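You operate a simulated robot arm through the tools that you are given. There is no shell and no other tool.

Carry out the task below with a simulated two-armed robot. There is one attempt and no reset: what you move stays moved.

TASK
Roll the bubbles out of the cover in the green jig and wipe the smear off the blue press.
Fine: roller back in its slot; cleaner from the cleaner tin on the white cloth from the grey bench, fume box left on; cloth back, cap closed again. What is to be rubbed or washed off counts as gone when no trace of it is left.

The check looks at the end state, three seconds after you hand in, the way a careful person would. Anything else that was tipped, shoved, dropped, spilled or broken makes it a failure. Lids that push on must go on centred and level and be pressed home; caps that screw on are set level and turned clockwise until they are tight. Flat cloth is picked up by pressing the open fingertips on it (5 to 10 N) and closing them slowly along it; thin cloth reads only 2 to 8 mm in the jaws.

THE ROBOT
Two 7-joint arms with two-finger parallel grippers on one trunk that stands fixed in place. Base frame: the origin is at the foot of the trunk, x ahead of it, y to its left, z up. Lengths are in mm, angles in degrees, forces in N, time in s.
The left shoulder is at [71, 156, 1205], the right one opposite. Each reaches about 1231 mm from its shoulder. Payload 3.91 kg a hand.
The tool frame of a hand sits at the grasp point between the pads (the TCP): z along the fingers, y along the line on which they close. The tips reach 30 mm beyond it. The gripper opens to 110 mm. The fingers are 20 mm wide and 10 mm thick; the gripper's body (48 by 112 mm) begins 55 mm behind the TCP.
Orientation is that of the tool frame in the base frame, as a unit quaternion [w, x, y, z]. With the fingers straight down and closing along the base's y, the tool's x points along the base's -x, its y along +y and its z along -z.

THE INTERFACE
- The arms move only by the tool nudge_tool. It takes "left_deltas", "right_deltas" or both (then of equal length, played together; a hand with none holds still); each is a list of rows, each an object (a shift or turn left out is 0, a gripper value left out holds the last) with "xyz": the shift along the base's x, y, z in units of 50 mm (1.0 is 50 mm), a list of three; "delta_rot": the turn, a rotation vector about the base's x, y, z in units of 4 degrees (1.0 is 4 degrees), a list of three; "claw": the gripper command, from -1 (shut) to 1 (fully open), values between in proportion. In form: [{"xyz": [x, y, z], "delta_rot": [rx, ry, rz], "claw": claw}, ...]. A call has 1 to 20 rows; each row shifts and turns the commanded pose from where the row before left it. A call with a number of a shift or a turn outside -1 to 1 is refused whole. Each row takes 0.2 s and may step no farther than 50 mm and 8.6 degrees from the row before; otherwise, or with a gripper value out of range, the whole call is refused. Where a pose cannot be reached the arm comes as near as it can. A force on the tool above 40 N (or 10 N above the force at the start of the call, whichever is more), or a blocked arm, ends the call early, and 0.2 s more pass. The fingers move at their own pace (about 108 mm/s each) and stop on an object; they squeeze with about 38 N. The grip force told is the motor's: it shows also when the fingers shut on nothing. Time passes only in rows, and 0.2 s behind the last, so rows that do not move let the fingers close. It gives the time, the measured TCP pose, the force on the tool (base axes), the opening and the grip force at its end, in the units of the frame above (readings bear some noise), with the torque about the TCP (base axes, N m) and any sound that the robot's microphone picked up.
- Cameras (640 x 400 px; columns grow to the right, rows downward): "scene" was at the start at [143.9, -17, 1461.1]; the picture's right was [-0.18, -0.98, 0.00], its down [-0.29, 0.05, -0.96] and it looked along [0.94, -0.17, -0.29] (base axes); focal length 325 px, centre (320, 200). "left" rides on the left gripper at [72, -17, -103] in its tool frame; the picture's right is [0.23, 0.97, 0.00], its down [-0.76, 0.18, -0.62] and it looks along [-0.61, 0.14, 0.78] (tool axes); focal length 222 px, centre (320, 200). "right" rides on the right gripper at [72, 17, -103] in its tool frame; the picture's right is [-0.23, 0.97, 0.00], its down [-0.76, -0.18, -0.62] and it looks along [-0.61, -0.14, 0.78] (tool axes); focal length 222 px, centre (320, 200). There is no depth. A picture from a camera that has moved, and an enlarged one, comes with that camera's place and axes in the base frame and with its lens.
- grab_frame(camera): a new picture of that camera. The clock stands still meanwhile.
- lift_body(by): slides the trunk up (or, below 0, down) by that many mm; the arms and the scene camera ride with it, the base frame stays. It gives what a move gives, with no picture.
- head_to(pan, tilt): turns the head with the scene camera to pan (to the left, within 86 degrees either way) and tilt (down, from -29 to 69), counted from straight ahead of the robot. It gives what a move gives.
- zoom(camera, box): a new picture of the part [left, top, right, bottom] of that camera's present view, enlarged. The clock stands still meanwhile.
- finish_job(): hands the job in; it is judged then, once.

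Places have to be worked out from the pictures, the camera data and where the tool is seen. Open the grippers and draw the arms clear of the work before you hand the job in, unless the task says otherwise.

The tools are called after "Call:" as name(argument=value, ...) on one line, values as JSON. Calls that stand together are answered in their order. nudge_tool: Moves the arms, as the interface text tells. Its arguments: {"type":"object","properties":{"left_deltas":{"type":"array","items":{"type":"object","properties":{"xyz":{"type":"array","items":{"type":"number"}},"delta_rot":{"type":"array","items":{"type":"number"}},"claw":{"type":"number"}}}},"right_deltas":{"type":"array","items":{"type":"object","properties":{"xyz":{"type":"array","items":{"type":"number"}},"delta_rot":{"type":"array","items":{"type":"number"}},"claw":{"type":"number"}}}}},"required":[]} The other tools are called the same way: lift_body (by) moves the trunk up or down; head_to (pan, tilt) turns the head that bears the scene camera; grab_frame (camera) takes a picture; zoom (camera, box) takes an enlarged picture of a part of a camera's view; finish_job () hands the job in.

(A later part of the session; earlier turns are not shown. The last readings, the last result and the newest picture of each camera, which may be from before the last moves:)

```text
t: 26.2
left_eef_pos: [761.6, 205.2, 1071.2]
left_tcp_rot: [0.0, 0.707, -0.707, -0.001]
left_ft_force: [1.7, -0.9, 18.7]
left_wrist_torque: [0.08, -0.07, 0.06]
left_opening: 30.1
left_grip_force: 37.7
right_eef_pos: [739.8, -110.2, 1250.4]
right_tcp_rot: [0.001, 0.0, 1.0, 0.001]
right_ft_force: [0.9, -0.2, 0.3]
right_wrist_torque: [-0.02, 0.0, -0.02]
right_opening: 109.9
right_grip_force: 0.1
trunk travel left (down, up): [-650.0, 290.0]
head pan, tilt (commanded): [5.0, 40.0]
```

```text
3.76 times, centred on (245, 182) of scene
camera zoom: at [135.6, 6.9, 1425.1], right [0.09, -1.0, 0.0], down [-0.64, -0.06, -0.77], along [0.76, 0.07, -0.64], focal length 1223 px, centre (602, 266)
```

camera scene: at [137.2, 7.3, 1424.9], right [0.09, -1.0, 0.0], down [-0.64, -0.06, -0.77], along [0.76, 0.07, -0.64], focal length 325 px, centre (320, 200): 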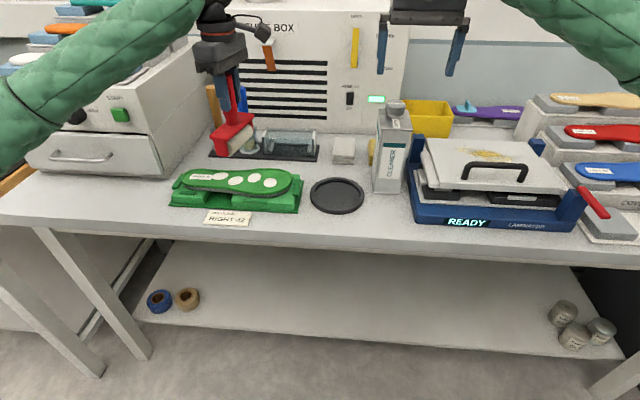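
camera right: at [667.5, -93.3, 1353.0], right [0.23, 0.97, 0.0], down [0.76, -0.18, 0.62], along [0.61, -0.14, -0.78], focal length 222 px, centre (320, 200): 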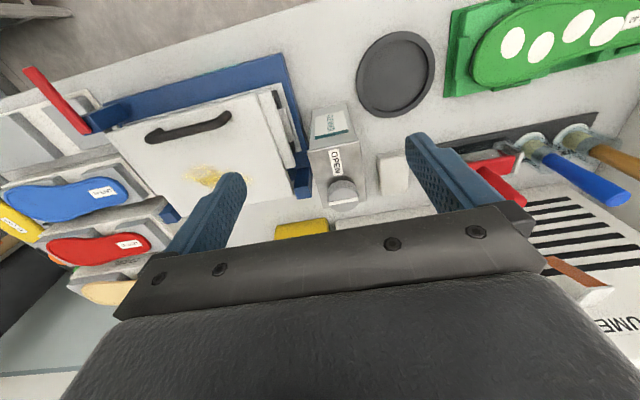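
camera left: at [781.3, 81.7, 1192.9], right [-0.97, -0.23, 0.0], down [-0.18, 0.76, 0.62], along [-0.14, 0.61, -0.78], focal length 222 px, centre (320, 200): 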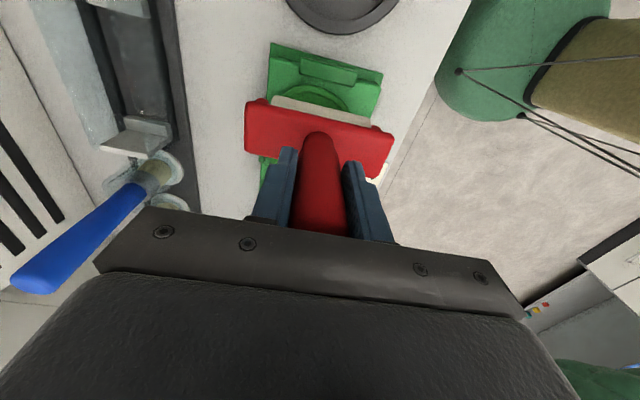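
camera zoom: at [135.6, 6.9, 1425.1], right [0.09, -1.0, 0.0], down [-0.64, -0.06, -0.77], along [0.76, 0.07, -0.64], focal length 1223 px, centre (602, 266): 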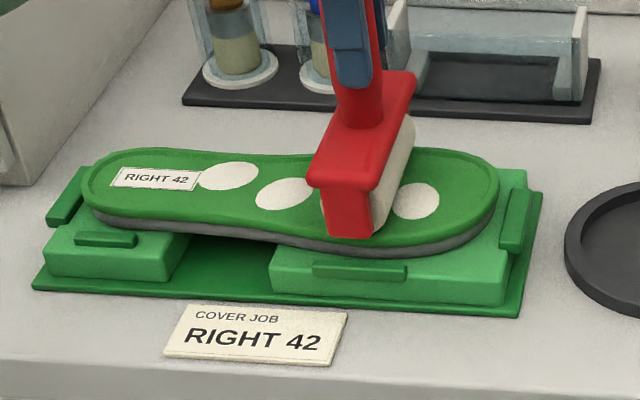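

The roller passed the first bubble with ~19 N, but a white oval is still there. I enlarge it to see whether it shrank.

Call:
zoom(camera="scene", box=[230, 160, 300, 200])

Call:
grab_frame(camera="right")

Call:
grab_frame(camera="left")

```text
9.14 times, centred on (265, 180) of scene
camera zoom: at [135.6, 6.9, 1425.1], right [0.09, -1.0, 0.0], down [-0.64, -0.06, -0.77], along [0.76, 0.07, -0.64], focal length 2971 px, centre (823, 383)
```

zoom: 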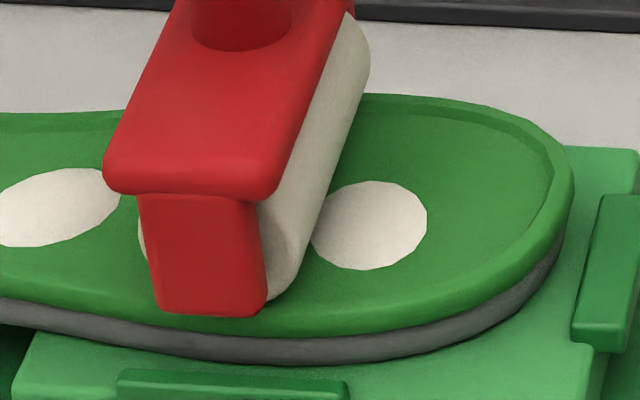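

```text
taken
camera right: at [667.2, -93.2, 1353.1], right [0.23, 0.97, 0.0], down [0.76, -0.18, 0.62], along [0.61, -0.14, -0.78], focal length 222 px, centre (320, 200)
```

right: 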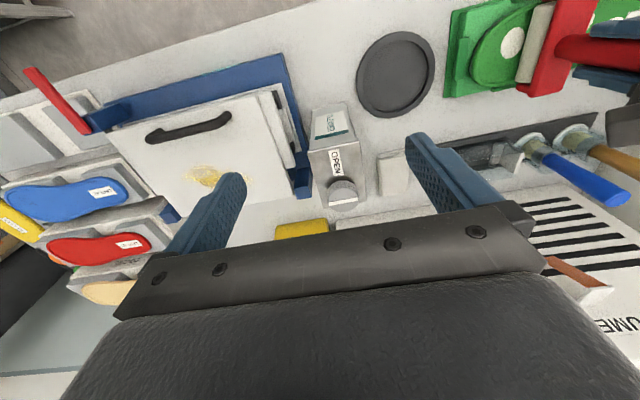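

```text
taken
camera left: at [778.4, 132.9, 1176.3], right [-0.97, -0.23, 0.0], down [-0.18, 0.76, 0.62], along [-0.14, 0.61, -0.78], focal length 222 px, centre (320, 200)
```

left: 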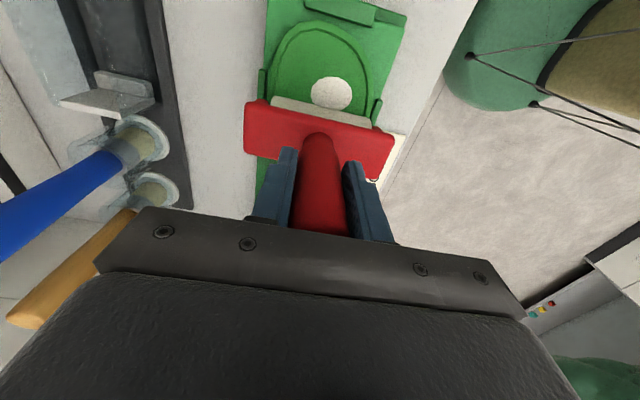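

The first bubble is unchanged in place and size after one pass. I continue the stroke to the heel end with a little more pressure and then compare all four.

Call:
nudge_tool(left_deltas=[{"xyz": [0, 0.1, -0.01]}, {"xyz": [0, 0.2, 0]}, {"xyz": [0, 0.2, 0]}, {"xyz": [0, 0.2, 0]}, {"xyz": [0, 0.2, 0]}, {"xyz": [0, 0.2, 0]}, {"xyz": [0, 0.2, 0]}, {"xyz": [0, 0.2, 0]}, {"xyz": [0, 0.2, 0]}, {"xyz": [0, 0.2, 0]}, {"xyz": [0, 0.2, 0]}, {"xyz": [0, 0.2, 0]}, {"xyz": [0, 0.2, 0]}, {"xyz": [0, 0.2, 0]}, {"xyz": [0, 0.2, 0]}, {"xyz": [0, 0, 0]}])

Call:
zoom(camera="scene", box=[160, 130, 330, 235])

Call:
grab_frame(camera="left")

```text
t: 29.6
left_eef_pos: [764.2, 350.6, 1071.9]
left_tcp_rot: [0.0, -0.707, 0.708, 0.0]
left_ft_force: [-0.8, -0.2, 14.1]
left_wrist_torque: [0.11, 0.12, -0.01]
left_opening: 30.1
left_grip_force: 37.9
right_eef_pos: [740.6, -109.4, 1252.0]
right_tcp_rot: [0.0, 0.0, 1.0, 0.001]
right_ft_force: [0.4, -0.4, 1.4]
right_wrist_torque: [0.02, 0.0, 0.02]
right_opening: 110.1
right_grip_force: 0.1
trunk travel left (down, up): [-650.0, 290.0]
head pan, tilt (commanded): [5.0, 40.0]
```

```text
3.76 times, centred on (245, 182) of scene
camera zoom: at [135.6, 6.7, 1425.1], right [0.09, -1.0, 0.0], down [-0.64, -0.06, -0.77], along [0.76, 0.07, -0.64], focal length 1223 px, centre (602, 266)
```

zoom: 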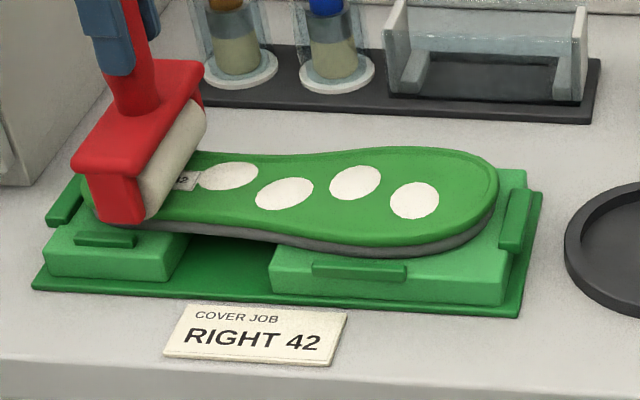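

```text
taken
camera left: at [780.5, 277.5, 1176.0], right [-0.97, -0.23, 0.0], down [-0.18, 0.76, 0.62], along [-0.14, 0.61, -0.78], focal length 222 px, centre (320, 200)
```

left: 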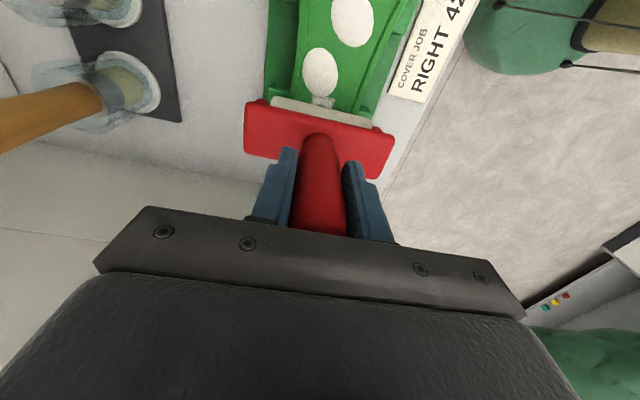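

All four bubbles look unchanged, so the roller may be riding on the cover's edge rather than its face. I lift and move the hand back so the left camera can look closely at the cover's profile.

Call:
nudge_tool(left_deltas=[{"xyz": [0, 0, 0.4]}, {"xyz": [0, -0.6, 0.2]}, {"xyz": [0, -0.9, 0]}, {"xyz": [0, -0.9, 0]}, {"xyz": [0, -0.9, 0]}, {"xyz": [0, -0.9, 0]}, {"xyz": [0, 0, 0]}])

Call:
grab_frame(camera="left")

Call:
zoom(camera="scene", box=[170, 160, 250, 210])

Call:
zoom(camera="right", box=[440, 0, 640, 110])

```text
t: 31.2
left_eef_pos: [764.2, 142.6, 1099.9]
left_tcp_rot: [0.0, 0.707, -0.707, 0.0]
left_ft_force: [0.3, -0.4, -2.7]
left_wrist_torque: [-0.02, 0.02, -0.01]
left_opening: 30.2
left_grip_force: 38.2
right_eef_pos: [741.5, -108.8, 1251.3]
right_tcp_rot: [0.0, 0.0, 1.0, 0.0]
right_ft_force: [0.0, 0.4, 0.2]
right_wrist_torque: [-0.02, -0.02, -0.02]
right_opening: 110.3
right_grip_force: 0.1
trunk travel left (down, up): [-650.0, 290.0]
head pan, tilt (commanded): [5.0, 40.0]
```

```text
taken
camera left: at [780.3, 69.7, 1204.0], right [-0.97, -0.23, 0.0], down [-0.18, 0.76, 0.62], along [-0.14, 0.61, -0.78], focal length 222 px, centre (320, 200)
```

left: 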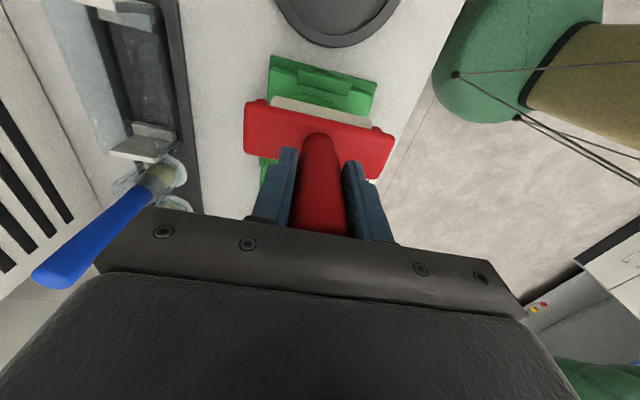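

```text
8.00 times, centred on (210, 185) of scene
camera zoom: at [136.6, 8.8, 1425.0], right [0.09, -1.0, 0.0], down [-0.64, -0.06, -0.77], along [0.76, 0.07, -0.64], focal length 2600 px, centre (1200, 320)
```

zoom: 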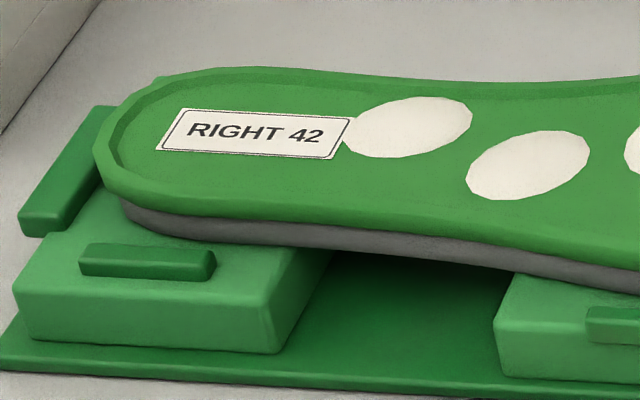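

```text
3.20 times, centred on (540, 55) of right
camera zoom: at [668.2, -91.3, 1352.8], right [0.23, 0.97, 0.0], down [0.76, -0.18, 0.62], along [0.61, -0.14, -0.78], focal length 711 px, centre (-384, 664)
```

zoom: 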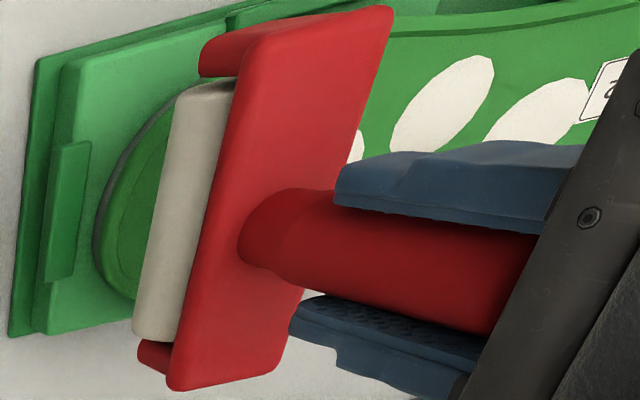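

The heel close-up shows a raised rim around a recessed face, so the 93 mm roller laid across was riding on the rim. I turn the hand back by 90° so the roller lies lengthwise inside the rim, and position it at y≈205.

Call:
nudge_tool(left_deltas=[{"xyz": [0, 0.1, 0.1], "delta_rot": [0, 0, -1]}, {"xyz": [0, 0.1, 0], "delta_rot": [0, 0, -1]}, {"xyz": [0, 0.1, 0], "delta_rot": [0, 0, -1]}, {"xyz": [0, 0.1, 0], "delta_rot": [0, 0, -1]}, {"xyz": [0, 0.1, 0], "delta_rot": [0, 0, -1]}, {"xyz": [0, 0.1, 0], "delta_rot": [0, 0, -1]}, {"xyz": [0, 0.1, 0], "delta_rot": [0, 0, -1]}, {"xyz": [0, 0.1, 0], "delta_rot": [0, 0, -1]}, {"xyz": [0, 0.1, 0], "delta_rot": [0, 0, -1]}, {"xyz": [0, 0.1, 0], "delta_rot": [0, 0, -1]}, {"xyz": [0, 0.1, 0], "delta_rot": [0, 0, -1]}, {"xyz": [0, 0.1, 0], "delta_rot": [0, 0, -1]}, {"delta_rot": [0, 0, -1]}, {"delta_rot": [0, 0, -1]}, {"delta_rot": [0, 0, -1]}, {"delta_rot": [0, 0, -1]}, {"delta_rot": [0, 0, -1]}, {"delta_rot": [0, 0, -1]}, {"delta_rot": [0, 0, -1]}, {"delta_rot": [0, 0, -1]}])

Call:
nudge_tool(left_deltas=[{"delta_rot": [0, 0, -1]}, {"delta_rot": [0, 0, -1]}, {"delta_rot": [0, 0, -0.5]}, {"xyz": [0, 0, 0]}])

Call:
grab_frame(camera="left")

Call:
zoom(camera="scene", box=[160, 90, 330, 235])

```text
t: 35.4
left_eef_pos: [766.1, 201.5, 1105.1]
left_tcp_rot: [0.0, -0.086, 0.996, 0.001]
left_ft_force: [0.6, -0.3, -2.1]
left_wrist_torque: [0.02, 0.03, -0.01]
left_opening: 29.9
left_grip_force: 37.4
right_eef_pos: [741.4, -109.8, 1249.3]
right_tcp_rot: [-0.001, 0.0, 1.0, 0.0]
right_ft_force: [1.3, 0.1, -0.1]
right_wrist_torque: [0.02, 0.01, 0.02]
right_opening: 110.1
right_grip_force: 0.1
trunk travel left (down, up): [-650.0, 290.0]
head pan, tilt (commanded): [5.0, 40.0]
```

```text
t: 36.4
left_eef_pos: [765.9, 199.9, 1105.4]
left_tcp_rot: [-0.001, 0.0, 1.0, 0.0]
left_ft_force: [-0.5, 0.9, -2.7]
left_wrist_torque: [-0.01, 0.03, 0.02]
left_opening: 30.1
left_grip_force: 37.6
right_eef_pos: [741.6, -109.4, 1248.4]
right_tcp_rot: [-0.001, 0.0, 1.0, 0.0]
right_ft_force: [0.7, -0.7, -1.2]
right_wrist_torque: [0.03, 0.01, 0.01]
right_opening: 109.9
right_grip_force: 0.0
trunk travel left (down, up): [-650.0, 290.0]
head pan, tilt (commanded): [5.0, 40.0]
```

```text
taken
camera left: at [692.6, 183.8, 1209.3], right [-0.23, 0.97, 0.0], down [0.76, 0.18, 0.62], along [0.61, 0.14, -0.78], focal length 222 px, centre (320, 200)
```

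left: 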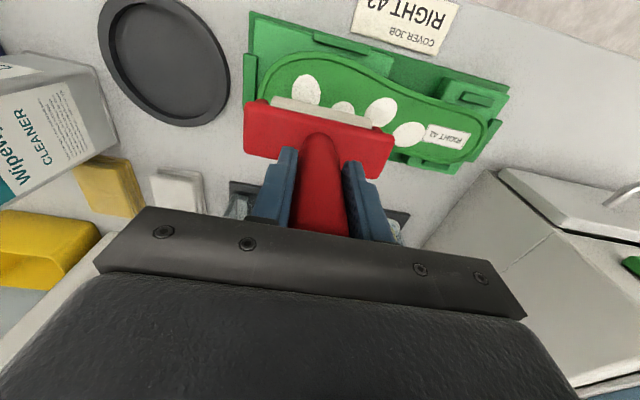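

```text
2.76 times, centred on (245, 162) of scene
camera zoom: at [137.2, 7.5, 1424.9], right [0.09, -1.0, 0.0], down [-0.64, -0.06, -0.77], along [0.76, 0.07, -0.64], focal length 896 px, centre (527, 303)
```

zoom: 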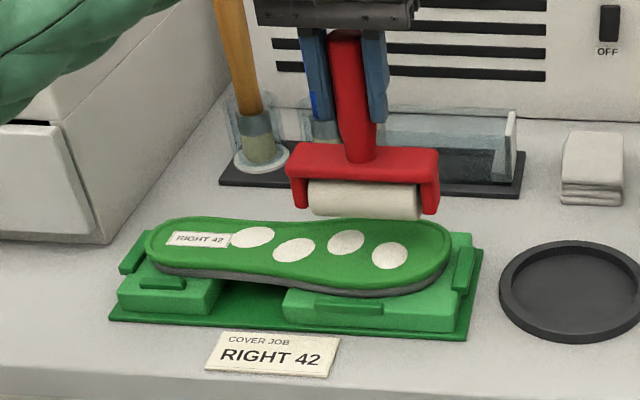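

The hand is back to its first orientation at [766, 200, 1105]. I shift to y≈206 and lower until the roller meets the recessed face.

Call:
nudge_tool(left_deltas=[{"xyz": [0, 0.13, -0.2]}, {"xyz": [0, 0, -0.2]}, {"xyz": [0, 0, -0.2]}, {"xyz": [0, 0, 0]}])

Call:
nudge_tool(left_deltas=[{"xyz": [0, 0, -0.04]}, {"xyz": [0, 0, -0.04]}, {"xyz": [0, 0, 0]}])

```text
t: 37.4
left_eef_pos: [764.7, 204.9, 1076.0]
left_tcp_rot: [-0.001, 0.0, 1.0, 0.0]
left_ft_force: [-0.5, -0.1, -1.7]
left_wrist_torque: [0.04, 0.03, 0.02]
left_opening: 30.1
left_grip_force: 38.0
right_eef_pos: [740.5, -109.2, 1250.0]
right_tcp_rot: [-0.001, 0.0, 1.0, 0.001]
right_ft_force: [0.2, -0.7, -0.5]
right_wrist_torque: [0.02, 0.01, 0.01]
right_opening: 109.8
right_grip_force: 0.2
trunk travel left (down, up): [-650.0, 290.0]
head pan, tilt (commanded): [5.0, 40.0]
```

```text
t: 38.2
left_eef_pos: [764.2, 207.5, 1071.9]
left_tcp_rot: [0.0, 0.0, 1.0, 0.0]
left_ft_force: [-0.1, 0.1, 4.8]
left_wrist_torque: [0.15, -0.02, -0.03]
left_opening: 30.2
left_grip_force: 38.1
right_eef_pos: [740.7, -110.2, 1249.9]
right_tcp_rot: [0.0, 0.0, 1.0, 0.0]
right_ft_force: [0.2, -0.2, 0.1]
right_wrist_torque: [0.0, -0.01, -0.02]
right_opening: 110.0
right_grip_force: 0.1
trunk travel left (down, up): [-650.0, 290.0]
head pan, tilt (commanded): [5.0, 40.0]
```

Contact now at z≈1072 with about 7 N. I press 1 mm more and roll along x across the first two bubbles, then look.

Call:
nudge_tool(left_deltas=[{"xyz": [0, 0, -0.025]}, {"xyz": [0.1, 0, 0]}, {"xyz": [0.15, 0, 0]}, {"xyz": [0.15, 0, 0]}, {"xyz": [0.15, 0, 0]}, {"xyz": [-0.15, 0, 0]}, {"xyz": [-0.2, 0, 0]}, {"xyz": [-0.2, 0, 0]}, {"xyz": [-0.2, 0, 0]}, {"xyz": [-0.2, 0, 0]}, {"xyz": [-0.1, 0, 0]}, {"xyz": [0, 0, 0]}])

Call:
zoom(camera="scene", box=[160, 130, 330, 235])

Call:
grab_frame(camera="left")

```text
t: 40.8
left_eef_pos: [739.0, 207.4, 1071.4]
left_tcp_rot: [0.0, 0.001, 1.0, 0.0]
left_ft_force: [0.1, -4.0, 13.7]
left_wrist_torque: [-0.25, -0.08, -0.03]
left_opening: 29.8
left_grip_force: 37.8
right_eef_pos: [740.4, -109.5, 1251.2]
right_tcp_rot: [0.0, 0.001, 1.0, 0.001]
right_ft_force: [0.1, -0.7, -0.1]
right_wrist_torque: [-0.04, 0.02, -0.03]
right_opening: 109.9
right_grip_force: 0.0
trunk travel left (down, up): [-650.0, 290.0]
head pan, tilt (commanded): [5.0, 40.0]
```

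```text
3.76 times, centred on (245, 182) of scene
camera zoom: at [135.8, 6.7, 1425.0], right [0.09, -1.0, 0.0], down [-0.64, -0.06, -0.77], along [0.76, 0.07, -0.64], focal length 1223 px, centre (602, 266)
```

zoom: 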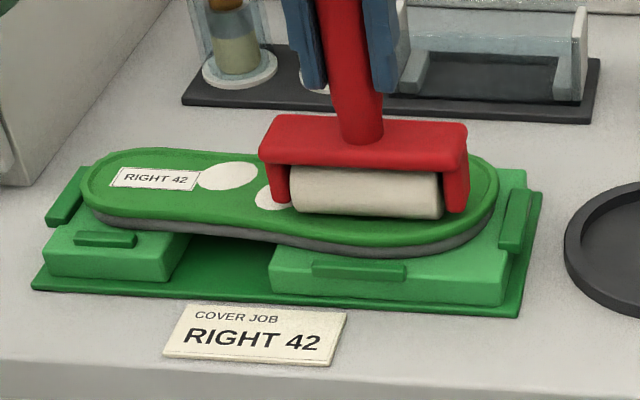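

```text
taken
camera left: at [665.9, 190.0, 1176.2], right [-0.23, 0.97, 0.0], down [0.76, 0.18, 0.62], along [0.61, 0.14, -0.78], focal length 222 px, centre (320, 200)
```

left: 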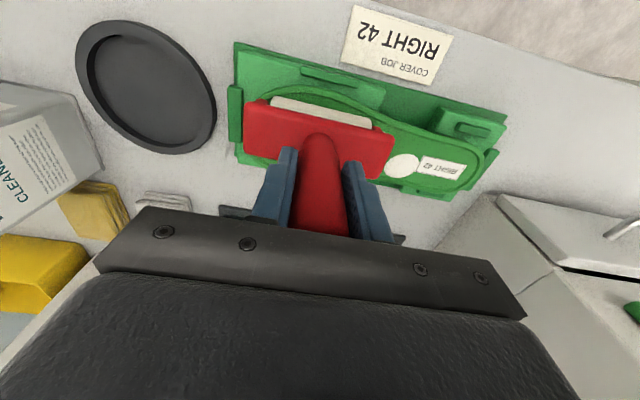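

The roller hides the spot now, so I roll back to the far side, then lift off and look at the first two bubbles.

Call:
nudge_tool(left_deltas=[{"xyz": [0.2, 0, 0]}, {"xyz": [0.2, 0, 0]}, {"xyz": [0.2, 0, 0]}, {"xyz": [0.2, 0, 0]}, {"xyz": [0.2, 0, 0]}, {"xyz": [-0.2, 0, 0]}, {"xyz": [-0.2, 0, 0]}, {"xyz": [-0.2, 0, 0]}, {"xyz": [-0.2, 0, 0]}, {"xyz": [-0.1, 0, 0]}, {"xyz": [0, 0, 0]}])

Call:
nudge_tool(left_deltas=[{"xyz": [0, 0, 0.3]}, {"xyz": [0, 0, 0.5]}, {"xyz": [0, 0, 0.5]}, {"xyz": [0, 0, 0]}])

Call:
zoom(camera="scene", box=[160, 130, 330, 235])

```text
t: 43.2
left_eef_pos: [742.5, 206.7, 1072.2]
left_tcp_rot: [0.0, 0.0, 1.0, 0.001]
left_ft_force: [-0.3, 1.9, 13.0]
left_wrist_torque: [0.31, -0.08, 0.04]
left_opening: 30.3
left_grip_force: 38.2
right_eef_pos: [741.3, -109.8, 1251.8]
right_tcp_rot: [0.0, -0.001, 1.0, 0.0]
right_ft_force: [-0.8, 0.6, 0.2]
right_wrist_torque: [-0.03, 0.02, 0.01]
right_opening: 110.1
right_grip_force: 0.0
trunk travel left (down, up): [-650.0, 290.0]
head pan, tilt (commanded): [5.0, 40.0]
```

```text
t: 44.2
left_eef_pos: [745.2, 206.2, 1135.1]
left_tcp_rot: [0.0, 0.0, 1.0, 0.0]
left_ft_force: [0.3, -0.7, -2.5]
left_wrist_torque: [0.0, 0.01, -0.01]
left_opening: 30.1
left_grip_force: 37.5
right_eef_pos: [742.3, -109.8, 1250.1]
right_tcp_rot: [-0.001, 0.0, 1.0, 0.0]
right_ft_force: [-0.1, -0.2, -0.2]
right_wrist_torque: [-0.01, -0.01, -0.02]
right_opening: 110.1
right_grip_force: 0.0
trunk travel left (down, up): [-650.0, 290.0]
head pan, tilt (commanded): [5.0, 40.0]
```

```text
3.76 times, centred on (245, 182) of scene
camera zoom: at [137.2, 7.7, 1424.9], right [0.09, -1.0, 0.0], down [-0.64, -0.06, -0.77], along [0.76, 0.07, -0.64], focal length 1223 px, centre (602, 266)
```

zoom: 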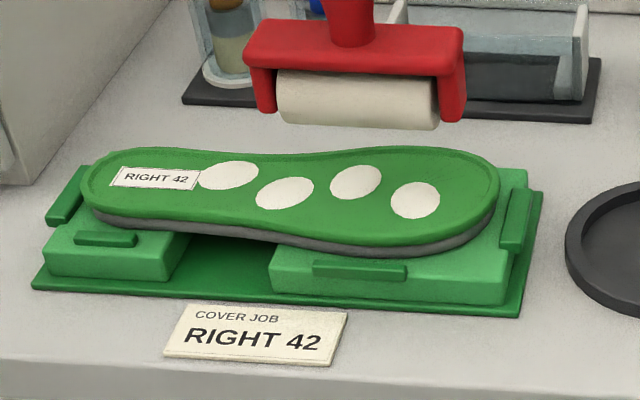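

The bubbles have not changed with about 14–16 N pressing. I lower again in mid-width and press harder, then stroke more slowly.

Call:
nudge_tool(left_deltas=[{"xyz": [0.2, 0, -0.5]}, {"xyz": [0.2, 0, -0.5]}, {"xyz": [0, 0, -0.24]}, {"xyz": [0, 0, -0.06]}, {"xyz": [0, 0, -0.03]}, {"xyz": [0, 0, 0]}])

```text
t: 45.6
left_eef_pos: [762.3, 206.8, 1071.1]
left_tcp_rot: [0.002, -0.001, 1.0, -0.001]
left_ft_force: [0.1, 0.1, 33.5]
left_wrist_torque: [0.23, -0.22, -0.03]
left_opening: 30.5
left_grip_force: 38.1
right_eef_pos: [739.6, -110.7, 1251.8]
right_tcp_rot: [0.001, -0.001, 1.0, 0.001]
right_ft_force: [0.5, -1.5, -0.4]
right_wrist_torque: [-0.01, 0.0, 0.03]
right_opening: 109.7
right_grip_force: 0.1
trunk travel left (down, up): [-650.0, 290.0]
head pan, tilt (commanded): [5.0, 40.0]
```

Now pressing with ~33 N. I stroke slowly across the first two bubbles and back.

Call:
nudge_tool(left_deltas=[{"xyz": [-0.1, 0, 0]}, {"xyz": [-0.1, 0, 0]}, {"xyz": [-0.1, 0, 0]}, {"xyz": [0.1, 0, 0]}, {"xyz": [0.1, 0, 0]}, {"xyz": [0.1, 0, 0]}, {"xyz": [0.1, 0, 0]}, {"xyz": [0.1, 0, 0]}, {"xyz": [0.1, 0, 0]}, {"xyz": [0.1, 0, 0]}, {"xyz": [0.1, 0, 0]}, {"xyz": [0, 0, 0]}])

Call:
zoom(camera="scene", box=[160, 130, 330, 235])

Call:
zoom(camera="left", box=[220, 20, 420, 145])

```text
t: 48.2
left_eef_pos: [789.4, 205.8, 1070.3]
left_tcp_rot: [-0.001, 0.0, 1.0, 0.0]
left_ft_force: [-1.1, 0.2, 16.5]
left_wrist_torque: [0.27, -0.1, -0.05]
left_opening: 30.2
left_grip_force: 38.3
right_eef_pos: [740.4, -109.7, 1250.6]
right_tcp_rot: [0.0, 0.001, 1.0, 0.0]
right_ft_force: [0.2, 0.8, 0.1]
right_wrist_torque: [0.01, 0.0, -0.02]
right_opening: 110.3
right_grip_force: 0.0
trunk travel left (down, up): [-650.0, 290.0]
head pan, tilt (commanded): [5.0, 40.0]
```

```text
3.76 times, centred on (245, 182) of scene
camera zoom: at [135.5, 7.1, 1425.1], right [0.09, -1.0, 0.0], down [-0.64, -0.06, -0.77], along [0.76, 0.07, -0.64], focal length 1223 px, centre (602, 266)
```

zoom: 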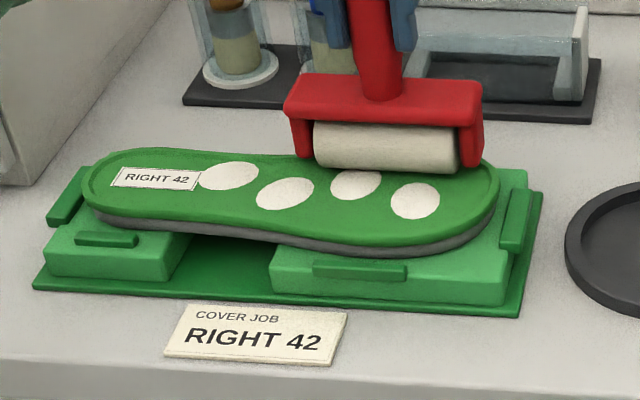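

```text
3.20 times, centred on (320, 82) of left
camera zoom: at [715.3, 189.2, 1174.6], right [-0.23, 0.97, 0.0], down [0.76, 0.18, 0.62], along [0.61, 0.14, -0.78], focal length 711 px, centre (320, 576)
```

zoom: 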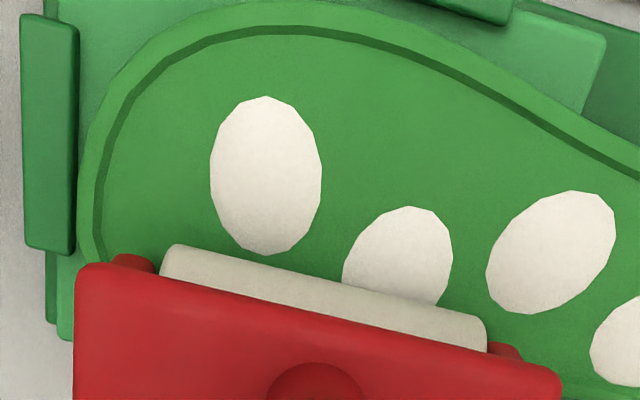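

I see no shrinkage from this angle. I lift the roller and take the same enlarged view as at the start for an exact comparison.

Call:
nudge_tool(left_deltas=[{"xyz": [0, 0, 0.4]}, {"xyz": [0.4, 0, 0.6]}, {"xyz": [0.4, 0, 0.6]}, {"xyz": [0.4, 0, 0.2]}, {"xyz": [0, 0, 0]}])

Call:
zoom(camera="scene", box=[160, 160, 310, 235])

Call:
grab_frame(camera="left")

Call:
zoom(camera="right", box=[440, 0, 640, 110])

```text
t: 49.4
left_eef_pos: [850.2, 204.1, 1158.3]
left_tcp_rot: [-0.001, 0.0, 1.0, 0.0]
left_ft_force: [-0.1, 0.0, -1.0]
left_wrist_torque: [-0.03, 0.02, -0.01]
left_opening: 30.2
left_grip_force: 38.1
right_eef_pos: [741.8, -108.5, 1250.2]
right_tcp_rot: [-0.001, 0.001, 1.0, 0.0]
right_ft_force: [0.4, 0.0, -0.4]
right_wrist_torque: [-0.02, 0.03, 0.0]
right_opening: 109.8
right_grip_force: 0.0
trunk travel left (down, up): [-650.0, 290.0]
head pan, tilt (commanded): [5.0, 40.0]
```

```text
4.27 times, centred on (235, 198) of scene
camera zoom: at [136.9, 7.7, 1424.9], right [0.09, -1.0, 0.0], down [-0.64, -0.06, -0.77], along [0.76, 0.07, -0.64], focal length 1386 px, centre (683, 211)
```

zoom: 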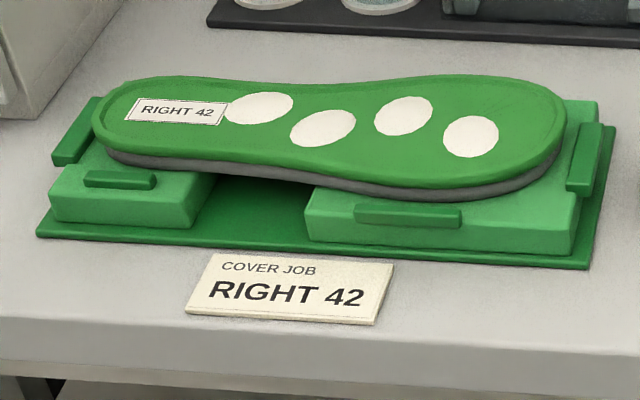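

```text
taken
camera left: at [777.3, 187.1, 1263.2], right [-0.23, 0.97, 0.0], down [0.76, 0.18, 0.62], along [0.61, 0.14, -0.78], focal length 222 px, centre (320, 200)
```

left: 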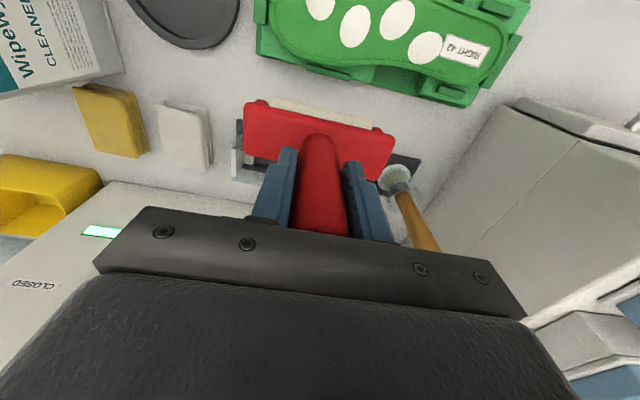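

```text
3.20 times, centred on (540, 55) of right
camera zoom: at [668.5, -92.4, 1352.5], right [0.23, 0.97, 0.0], down [0.76, -0.18, 0.62], along [0.61, -0.14, -0.78], focal length 711 px, centre (-384, 664)
```

zoom: 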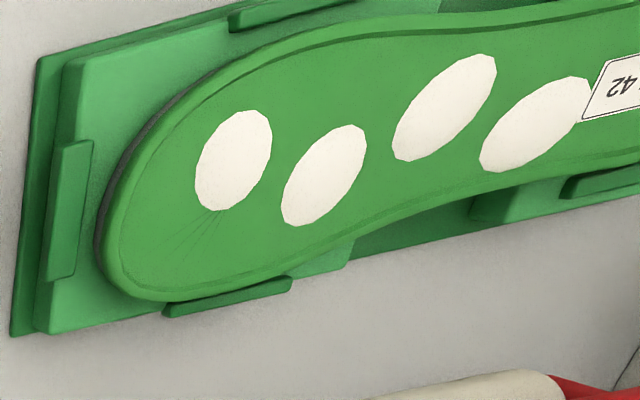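

The four white ovals are exactly as at the start, but near the first one there are faint radiating creases. I enlarge the cover's surface to understand what the bubbles really are.

Call:
zoom(camera="right", box=[490, 30, 560, 75])

Call:
zoom(camera="scene", box=[240, 165, 310, 210])

Call:
zoom(camera="left", box=[260, 0, 400, 90])

Call:
zoom(camera="scene", box=[175, 165, 245, 210])

```text
8.89 times, centred on (525, 52) of right
camera zoom: at [668.5, -92.4, 1352.5], right [0.23, 0.97, 0.0], down [0.76, -0.18, 0.62], along [0.61, -0.14, -0.78], focal length 1974 px, centre (-1502, 1511)
```

zoom: 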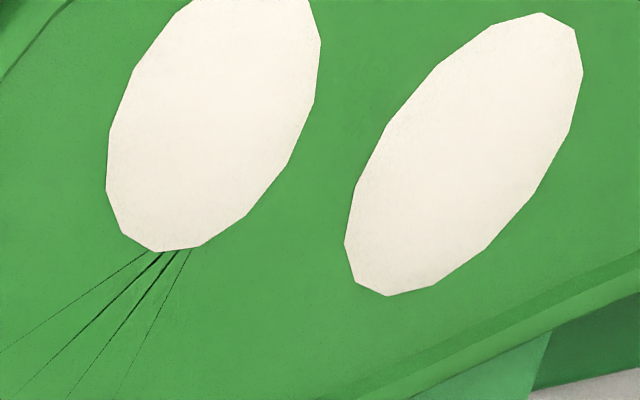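

```text
8.89 times, centred on (275, 188) of scene
camera zoom: at [136.9, 7.7, 1424.9], right [0.09, -1.0, 0.0], down [-0.64, -0.06, -0.77], along [0.76, 0.07, -0.64], focal length 2888 px, centre (720, 311)
```

zoom: 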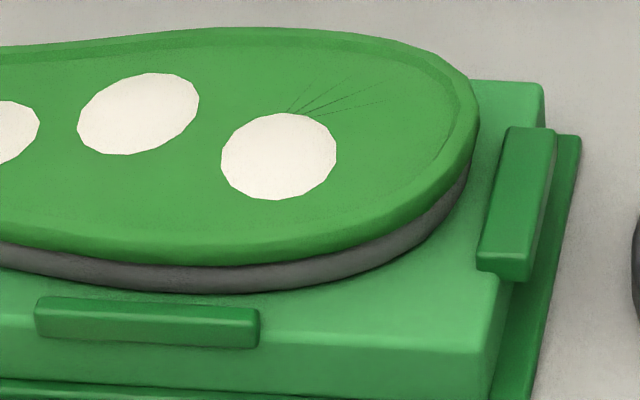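

```text
4.44 times, centred on (330, 45) of left
camera zoom: at [777.3, 187.1, 1263.2], right [-0.23, 0.97, 0.0], down [0.76, 0.18, 0.62], along [0.61, 0.14, -0.78], focal length 987 px, centre (276, 889)
```

zoom: 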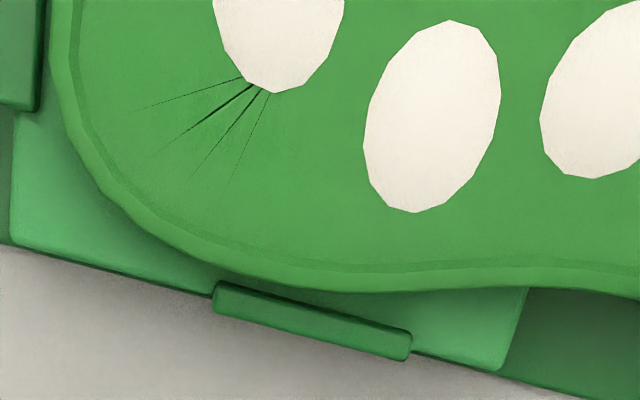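

```text
8.89 times, centred on (210, 188) of scene
camera zoom: at [136.9, 7.7, 1424.9], right [0.09, -1.0, 0.0], down [-0.64, -0.06, -0.77], along [0.76, 0.07, -0.64], focal length 2888 px, centre (1298, 311)
```

zoom: 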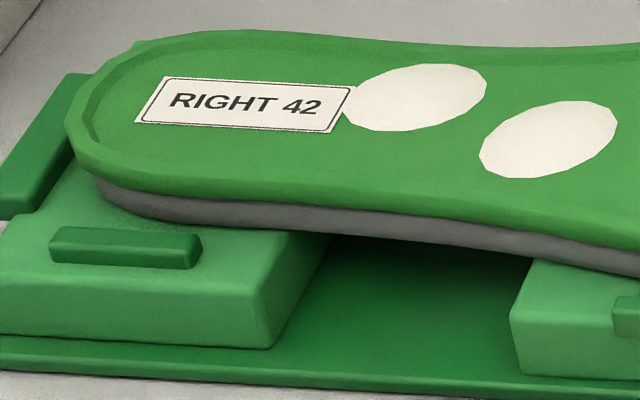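

The cover is a shallow dish with a sloped rim. I go back down over bubbles one and two and do controlled strokes while watching the force, keeping it around 25–30 N.

Call:
nudge_tool(left_deltas=[{"xyz": [-0.7, 0, -0.5]}, {"xyz": [-0.7, 0, -0.5]}, {"xyz": [-0.6, 0, -0.5]}, {"xyz": [0, 0, -0.2]}, {"xyz": [0, 0, -0.05]}, {"xyz": [0, 0, 0]}])

```text
t: 50.8
left_eef_pos: [751.5, 207.3, 1072.2]
left_tcp_rot: [0.0, 0.0, 1.0, 0.001]
left_ft_force: [-1.0, -0.6, -2.6]
left_wrist_torque: [0.02, 0.04, 0.03]
left_opening: 30.4
left_grip_force: 38.5
right_eef_pos: [741.0, -109.6, 1250.2]
right_tcp_rot: [-0.001, 0.0, 1.0, 0.0]
right_ft_force: [-0.7, 0.5, -0.6]
right_wrist_torque: [-0.01, 0.0, 0.0]
right_opening: 110.2
right_grip_force: 0.1
trunk travel left (down, up): [-650.0, 290.0]
head pan, tilt (commanded): [5.0, 40.0]
```

No contact yet at z=1072.2. I step down 2.5 mm and read the force.

Call:
nudge_tool(left_deltas=[{"xyz": [0, 0, -0.05]}, {"xyz": [0, 0, 0]}])

Call:
nudge_tool(left_deltas=[{"xyz": [0, 0, -0.03]}, {"xyz": [0, 0, 0]}])

```text
t: 51.4
left_eef_pos: [750.6, 206.0, 1071.1]
left_tcp_rot: [0.0, -0.001, 1.0, 0.0]
left_ft_force: [-0.2, 2.2, 5.6]
left_wrist_torque: [0.25, -0.04, 0.03]
left_opening: 30.2
left_grip_force: 38.1
right_eef_pos: [741.0, -109.9, 1250.7]
right_tcp_rot: [0.0, 0.0, 1.0, 0.0]
right_ft_force: [0.0, -0.5, -0.3]
right_wrist_torque: [-0.03, 0.03, -0.01]
right_opening: 109.9
right_grip_force: 0.0
trunk travel left (down, up): [-650.0, 290.0]
head pan, tilt (commanded): [5.0, 40.0]
```

```text
t: 52.0
left_eef_pos: [751.2, 206.1, 1070.6]
left_tcp_rot: [0.001, 0.001, 1.0, 0.0]
left_ft_force: [-0.2, 1.1, 18.8]
left_wrist_torque: [0.32, -0.14, 0.03]
left_opening: 30.3
left_grip_force: 38.1
right_eef_pos: [740.5, -109.9, 1250.6]
right_tcp_rot: [0.0, 0.0, 1.0, 0.0]
right_ft_force: [0.1, -0.1, -0.4]
right_wrist_torque: [0.01, 0.02, -0.01]
right_opening: 109.9
right_grip_force: 0.1
trunk travel left (down, up): [-650.0, 290.0]
head pan, tilt (commanded): [5.0, 40.0]
```

About 21 N contact. I roll 10 mm at a time toward +x and watch the force at each stop.

Call:
nudge_tool(left_deltas=[{"xyz": [-0.1, 0, -0.01]}, {"xyz": [-0.1, 0, 0]}, {"xyz": [0, 0, 0]}])

Call:
nudge_tool(left_deltas=[{"xyz": [0.1, 0, 0]}, {"xyz": [0.1, 0, 0]}, {"xyz": [0.1, 0, 0]}, {"xyz": [0, 0, 0]}])

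Call:
nudge_tool(left_deltas=[{"xyz": [0.1, 0, 0]}, {"xyz": [0.1, 0, 0]}, {"xyz": [0.1, 0, 0]}, {"xyz": [0, 0, 0]}])

Call:
nudge_tool(left_deltas=[{"xyz": [0.1, 0, 0]}, {"xyz": [0.1, 0, 0]}, {"xyz": [0.1, 0, 0]}, {"xyz": [0, 0, 0]}])

Call:
zoom(camera="left", box=[220, 20, 420, 145])

```text
t: 52.8
left_eef_pos: [738.8, 205.8, 1070.1]
left_tcp_rot: [0.001, 0.0, 1.0, 0.0]
left_ft_force: [0.4, -0.2, 26.9]
left_wrist_torque: [0.23, -0.16, -0.01]
left_opening: 30.0
left_grip_force: 37.8
right_eef_pos: [739.7, -110.1, 1251.4]
right_tcp_rot: [-0.001, 0.0, 1.0, 0.001]
right_ft_force: [0.3, 0.2, 0.0]
right_wrist_torque: [0.0, 0.02, 0.0]
right_opening: 109.9
right_grip_force: 0.0
trunk travel left (down, up): [-650.0, 290.0]
head pan, tilt (commanded): [5.0, 40.0]
```

```text
t: 53.8
left_eef_pos: [754.3, 206.8, 1070.5]
left_tcp_rot: [0.001, 0.002, 1.0, 0.0]
left_ft_force: [-1.0, -2.6, 23.9]
left_wrist_torque: [0.01, -0.15, -0.02]
left_opening: 30.1
left_grip_force: 38.4
right_eef_pos: [739.3, -109.3, 1251.0]
right_tcp_rot: [0.0, 0.0, 1.0, 0.0]
right_ft_force: [0.2, 1.0, -0.1]
right_wrist_torque: [-0.01, 0.0, 0.0]
right_opening: 110.2
right_grip_force: 0.1
trunk travel left (down, up): [-650.0, 290.0]
head pan, tilt (commanded): [5.0, 40.0]
```

```text
t: 54.8
left_eef_pos: [768.6, 205.5, 1068.3]
left_tcp_rot: [0.001, 0.001, 1.0, 0.001]
left_ft_force: [0.0, -1.4, 32.7]
left_wrist_torque: [0.18, -0.2, 0.01]
left_opening: 30.3
left_grip_force: 37.9
right_eef_pos: [737.4, -110.1, 1252.2]
right_tcp_rot: [0.001, 0.0, 1.0, 0.002]
right_ft_force: [-0.6, 0.6, 0.2]
right_wrist_torque: [-0.01, -0.01, -0.01]
right_opening: 109.9
right_grip_force: 0.0
trunk travel left (down, up): [-650.0, 290.0]
head pan, tilt (commanded): [5.0, 40.0]
```

```text
t: 55.8
left_eef_pos: [784.2, 207.0, 1067.8]
left_tcp_rot: [-0.001, 0.001, 1.0, 0.0]
left_ft_force: [0.5, -3.3, 22.6]
left_wrist_torque: [-0.15, -0.16, -0.06]
left_opening: 30.6
left_grip_force: 38.2
right_eef_pos: [740.7, -110.1, 1251.5]
right_tcp_rot: [-0.001, 0.0, 1.0, 0.001]
right_ft_force: [0.5, 0.0, -0.5]
right_wrist_torque: [0.01, 0.01, 0.05]
right_opening: 110.2
right_grip_force: 0.2
trunk travel left (down, up): [-650.0, 290.0]
head pan, tilt (commanded): [5.0, 40.0]
```

```text
3.20 times, centred on (320, 82) of left
camera zoom: at [710.6, 189.7, 1172.5], right [-0.23, 0.97, 0.0], down [0.76, 0.18, 0.62], along [0.61, 0.14, -0.78], focal length 711 px, centre (320, 576)
```

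zoom: 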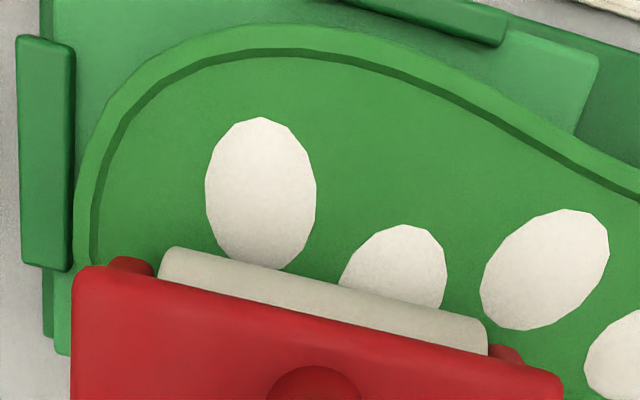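

The rolling at 24–33 N left no visible change, so I question my assumption about the tool. I lift off and look at the orange-framed object at the bench's right end and at the rest of the bench.

Call:
nudge_tool(left_deltas=[{"xyz": [0, 0, 0.5]}, {"xyz": [0, 0, 0.8]}, {"xyz": [0, 0, 0.5]}, {"xyz": [0, 0, 0]}])

Call:
head_to(pan=-25, tilt=25)

Call:
grab_frame(camera="scene")

Call:
zoom(camera="scene", box=[440, 90, 600, 250])

```text
t: 56.8
left_eef_pos: [784.3, 208.5, 1155.3]
left_tcp_rot: [-0.001, 0.0, 1.0, 0.0]
left_ft_force: [-0.7, 0.1, -2.4]
left_wrist_torque: [-0.01, 0.03, -0.01]
left_opening: 30.1
left_grip_force: 38.5
right_eef_pos: [740.5, -108.3, 1250.8]
right_tcp_rot: [-0.001, 0.0, 1.0, 0.0]
right_ft_force: [0.4, 0.2, 0.5]
right_wrist_torque: [-0.01, -0.03, -0.01]
right_opening: 109.7
right_grip_force: 0.0
trunk travel left (down, up): [-650.0, 290.0]
head pan, tilt (commanded): [5.0, 40.0]
```

```text
t: 57.8
left_eef_pos: [784.3, 208.3, 1154.2]
left_tcp_rot: [-0.001, 0.0, 1.0, 0.0]
left_ft_force: [0.3, -0.4, -2.0]
left_wrist_torque: [0.0, 0.0, 0.02]
left_opening: 29.9
left_grip_force: 37.9
right_eef_pos: [741.0, -109.3, 1250.1]
right_tcp_rot: [-0.001, -0.001, 1.0, 0.0]
right_ft_force: [0.7, 0.4, 0.1]
right_wrist_torque: [0.01, -0.04, 0.0]
right_opening: 110.0
right_grip_force: 0.0
trunk travel left (down, up): [-650.0, 290.0]
head pan, tilt (commanded): [-25.0, 25.0]
```

```text
taken
camera scene: at [136.0, -38.8, 1448.2], right [-0.42, -0.91, 0.0], down [-0.38, 0.18, -0.91], along [0.82, -0.38, -0.42], focal length 325 px, centre (320, 200)
```

scene: 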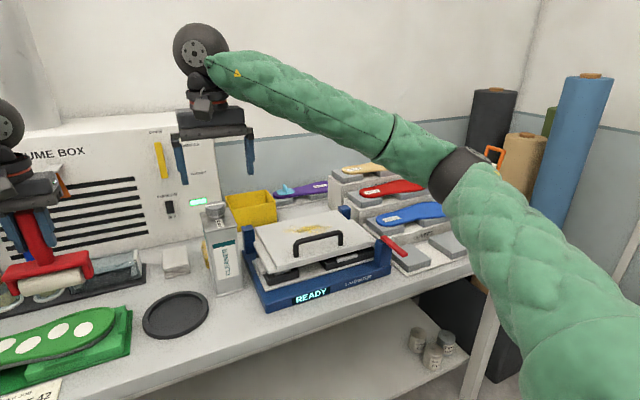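

```text
2.50 times, centred on (520, 170) of scene
camera zoom: at [136.0, -38.8, 1448.2], right [-0.42, -0.91, 0.0], down [-0.38, 0.18, -0.91], along [0.82, -0.38, -0.42], focal length 812 px, centre (-180, 275)
```

zoom: 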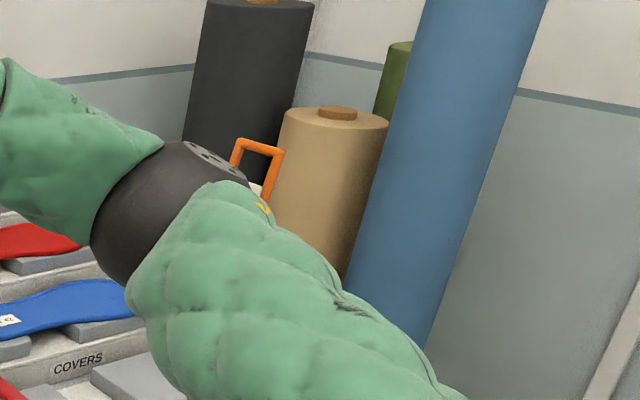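

The orange object is hidden from here and is not an obvious roller; the red one is. I turn the head to the jig for a sharper look at the bubbles after the last strokes.

Call:
head_to(pan=5, tilt=40)

Call:
zoom(camera="scene", box=[160, 160, 310, 235])

Call:
zoom(camera="left", box=[230, 40, 450, 180])

Call:
zoom(camera="scene", box=[215, 70, 345, 170])

```text
t: 58.7
left_eef_pos: [785.1, 208.1, 1156.2]
left_tcp_rot: [-0.001, 0.0, 1.0, 0.001]
left_ft_force: [0.2, -0.1, -2.2]
left_wrist_torque: [-0.03, -0.02, -0.01]
left_opening: 30.2
left_grip_force: 38.0
right_eef_pos: [742.1, -109.9, 1249.6]
right_tcp_rot: [-0.001, 0.0, 1.0, 0.001]
right_ft_force: [0.7, -0.5, 0.3]
right_wrist_torque: [0.0, -0.01, 0.0]
right_opening: 110.0
right_grip_force: 0.0
trunk travel left (down, up): [-650.0, 290.0]
head pan, tilt (commanded): [5.0, 40.0]
```

```text
4.27 times, centred on (235, 198) of scene
camera zoom: at [137.2, 7.4, 1424.9], right [0.09, -1.0, 0.0], down [-0.64, -0.06, -0.77], along [0.76, 0.07, -0.64], focal length 1386 px, centre (683, 211)
```

zoom: 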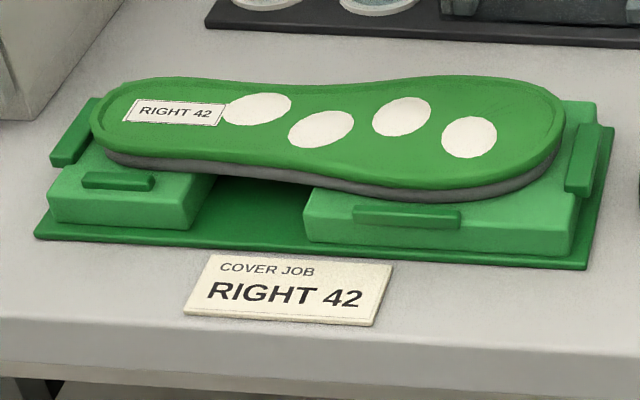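

```text
2.86 times, centred on (340, 110) of left
camera zoom: at [711.1, 190.4, 1259.5], right [-0.23, 0.97, 0.0], down [0.76, 0.18, 0.62], along [0.61, 0.14, -0.78], focal length 635 px, centre (263, 457)
```

zoom: 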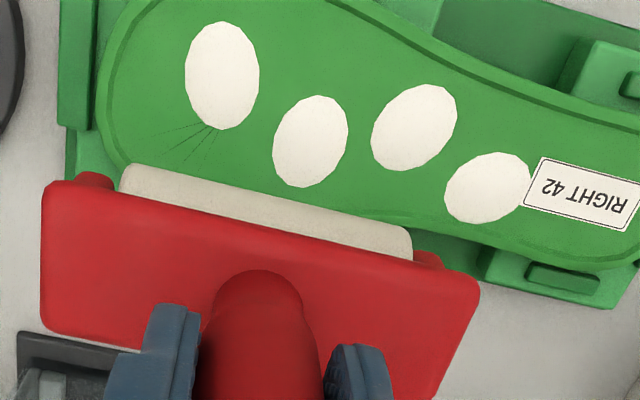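

```text
4.00 times, centred on (280, 120) of scene
camera zoom: at [137.2, 7.4, 1424.9], right [0.09, -1.0, 0.0], down [-0.64, -0.06, -0.77], along [0.76, 0.07, -0.64], focal length 1300 px, centre (480, 520)
```

zoom: 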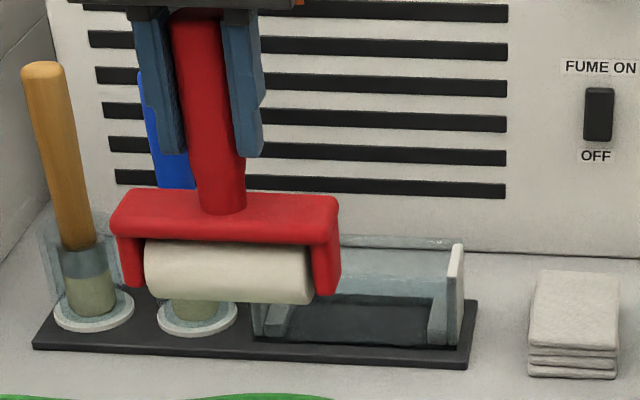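

Nothing has changed on any oval. Next test: centre the roller exactly on one bubble (the second one, y≈226) and make several slow full passes over it at about 15–20 N.

Call:
nudge_tool(left_deltas=[{"xyz": [-0.2, 0.2, -0.5]}, {"xyz": [-0.2, 0.16, -0.5]}, {"xyz": [-0.2, 0, -0.5]}, {"xyz": [0, 0, -0.2]}, {"xyz": [0, 0, 0]}])

Call:
nudge_tool(left_deltas=[{"xyz": [0, 0, -0.04]}, {"xyz": [0, 0, 0]}])

```text
t: 59.9
left_eef_pos: [756.1, 226.5, 1071.9]
left_tcp_rot: [0.0, 0.001, 1.0, 0.0]
left_ft_force: [-0.1, 0.5, -2.5]
left_wrist_torque: [0.05, 0.01, 0.04]
left_opening: 30.0
left_grip_force: 38.0
right_eef_pos: [740.9, -109.2, 1249.6]
right_tcp_rot: [-0.001, 0.001, 1.0, 0.0]
right_ft_force: [0.4, 0.7, -0.1]
right_wrist_torque: [-0.01, -0.01, 0.02]
right_opening: 110.2
right_grip_force: 0.1
trunk travel left (down, up): [-650.0, 290.0]
head pan, tilt (commanded): [5.0, 40.0]
```

```text
t: 60.5
left_eef_pos: [756.3, 225.7, 1068.5]
left_tcp_rot: [0.0, 0.001, 1.0, 0.0]
left_ft_force: [0.1, -0.2, -2.0]
left_wrist_torque: [0.01, 0.02, -0.04]
left_opening: 30.0
left_grip_force: 37.9
right_eef_pos: [741.9, -109.2, 1250.4]
right_tcp_rot: [-0.001, 0.0, 1.0, -0.001]
right_ft_force: [0.3, 0.6, -0.1]
right_wrist_torque: [-0.01, 0.01, 0.03]
right_opening: 110.1
right_grip_force: 0.2
trunk travel left (down, up): [-650.0, 290.0]
head pan, tilt (commanded): [5.0, 40.0]
```

Still free at z=1068.5, so the handle has slid a little in the grip. I continue down in small steps.

Call:
nudge_tool(left_deltas=[{"xyz": [0, 0, -0.04]}, {"xyz": [0, 0, 0]}])

Call:
nudge_tool(left_deltas=[{"xyz": [0, 0, -0.03]}, {"xyz": [0, 0, 0]}])

```text
t: 61.1
left_eef_pos: [756.2, 224.5, 1069.2]
left_tcp_rot: [0.001, 0.0, 1.0, 0.0]
left_ft_force: [-0.6, 1.1, 8.8]
left_wrist_torque: [0.36, -0.04, 0.01]
left_opening: 30.2
left_grip_force: 38.0
right_eef_pos: [740.3, -110.0, 1250.5]
right_tcp_rot: [0.0, 0.0, 1.0, 0.0]
right_ft_force: [0.3, -0.5, 0.0]
right_wrist_torque: [0.02, 0.01, -0.03]
right_opening: 110.3
right_grip_force: 0.0
trunk travel left (down, up): [-650.0, 290.0]
head pan, tilt (commanded): [5.0, 40.0]
```

```text
t: 61.7
left_eef_pos: [754.3, 224.7, 1069.0]
left_tcp_rot: [0.0, 0.0, 1.0, 0.0]
left_ft_force: [0.0, 2.1, 21.0]
left_wrist_torque: [0.43, -0.12, 0.02]
left_opening: 30.0
left_grip_force: 38.3
right_eef_pos: [739.6, -110.2, 1251.3]
right_tcp_rot: [0.001, 0.0, 1.0, 0.0]
right_ft_force: [0.0, -0.1, 0.4]
right_wrist_torque: [0.0, -0.01, 0.02]
right_opening: 110.0
right_grip_force: 0.1
trunk travel left (down, up): [-650.0, 290.0]
head pan, tilt (commanded): [5.0, 40.0]
```

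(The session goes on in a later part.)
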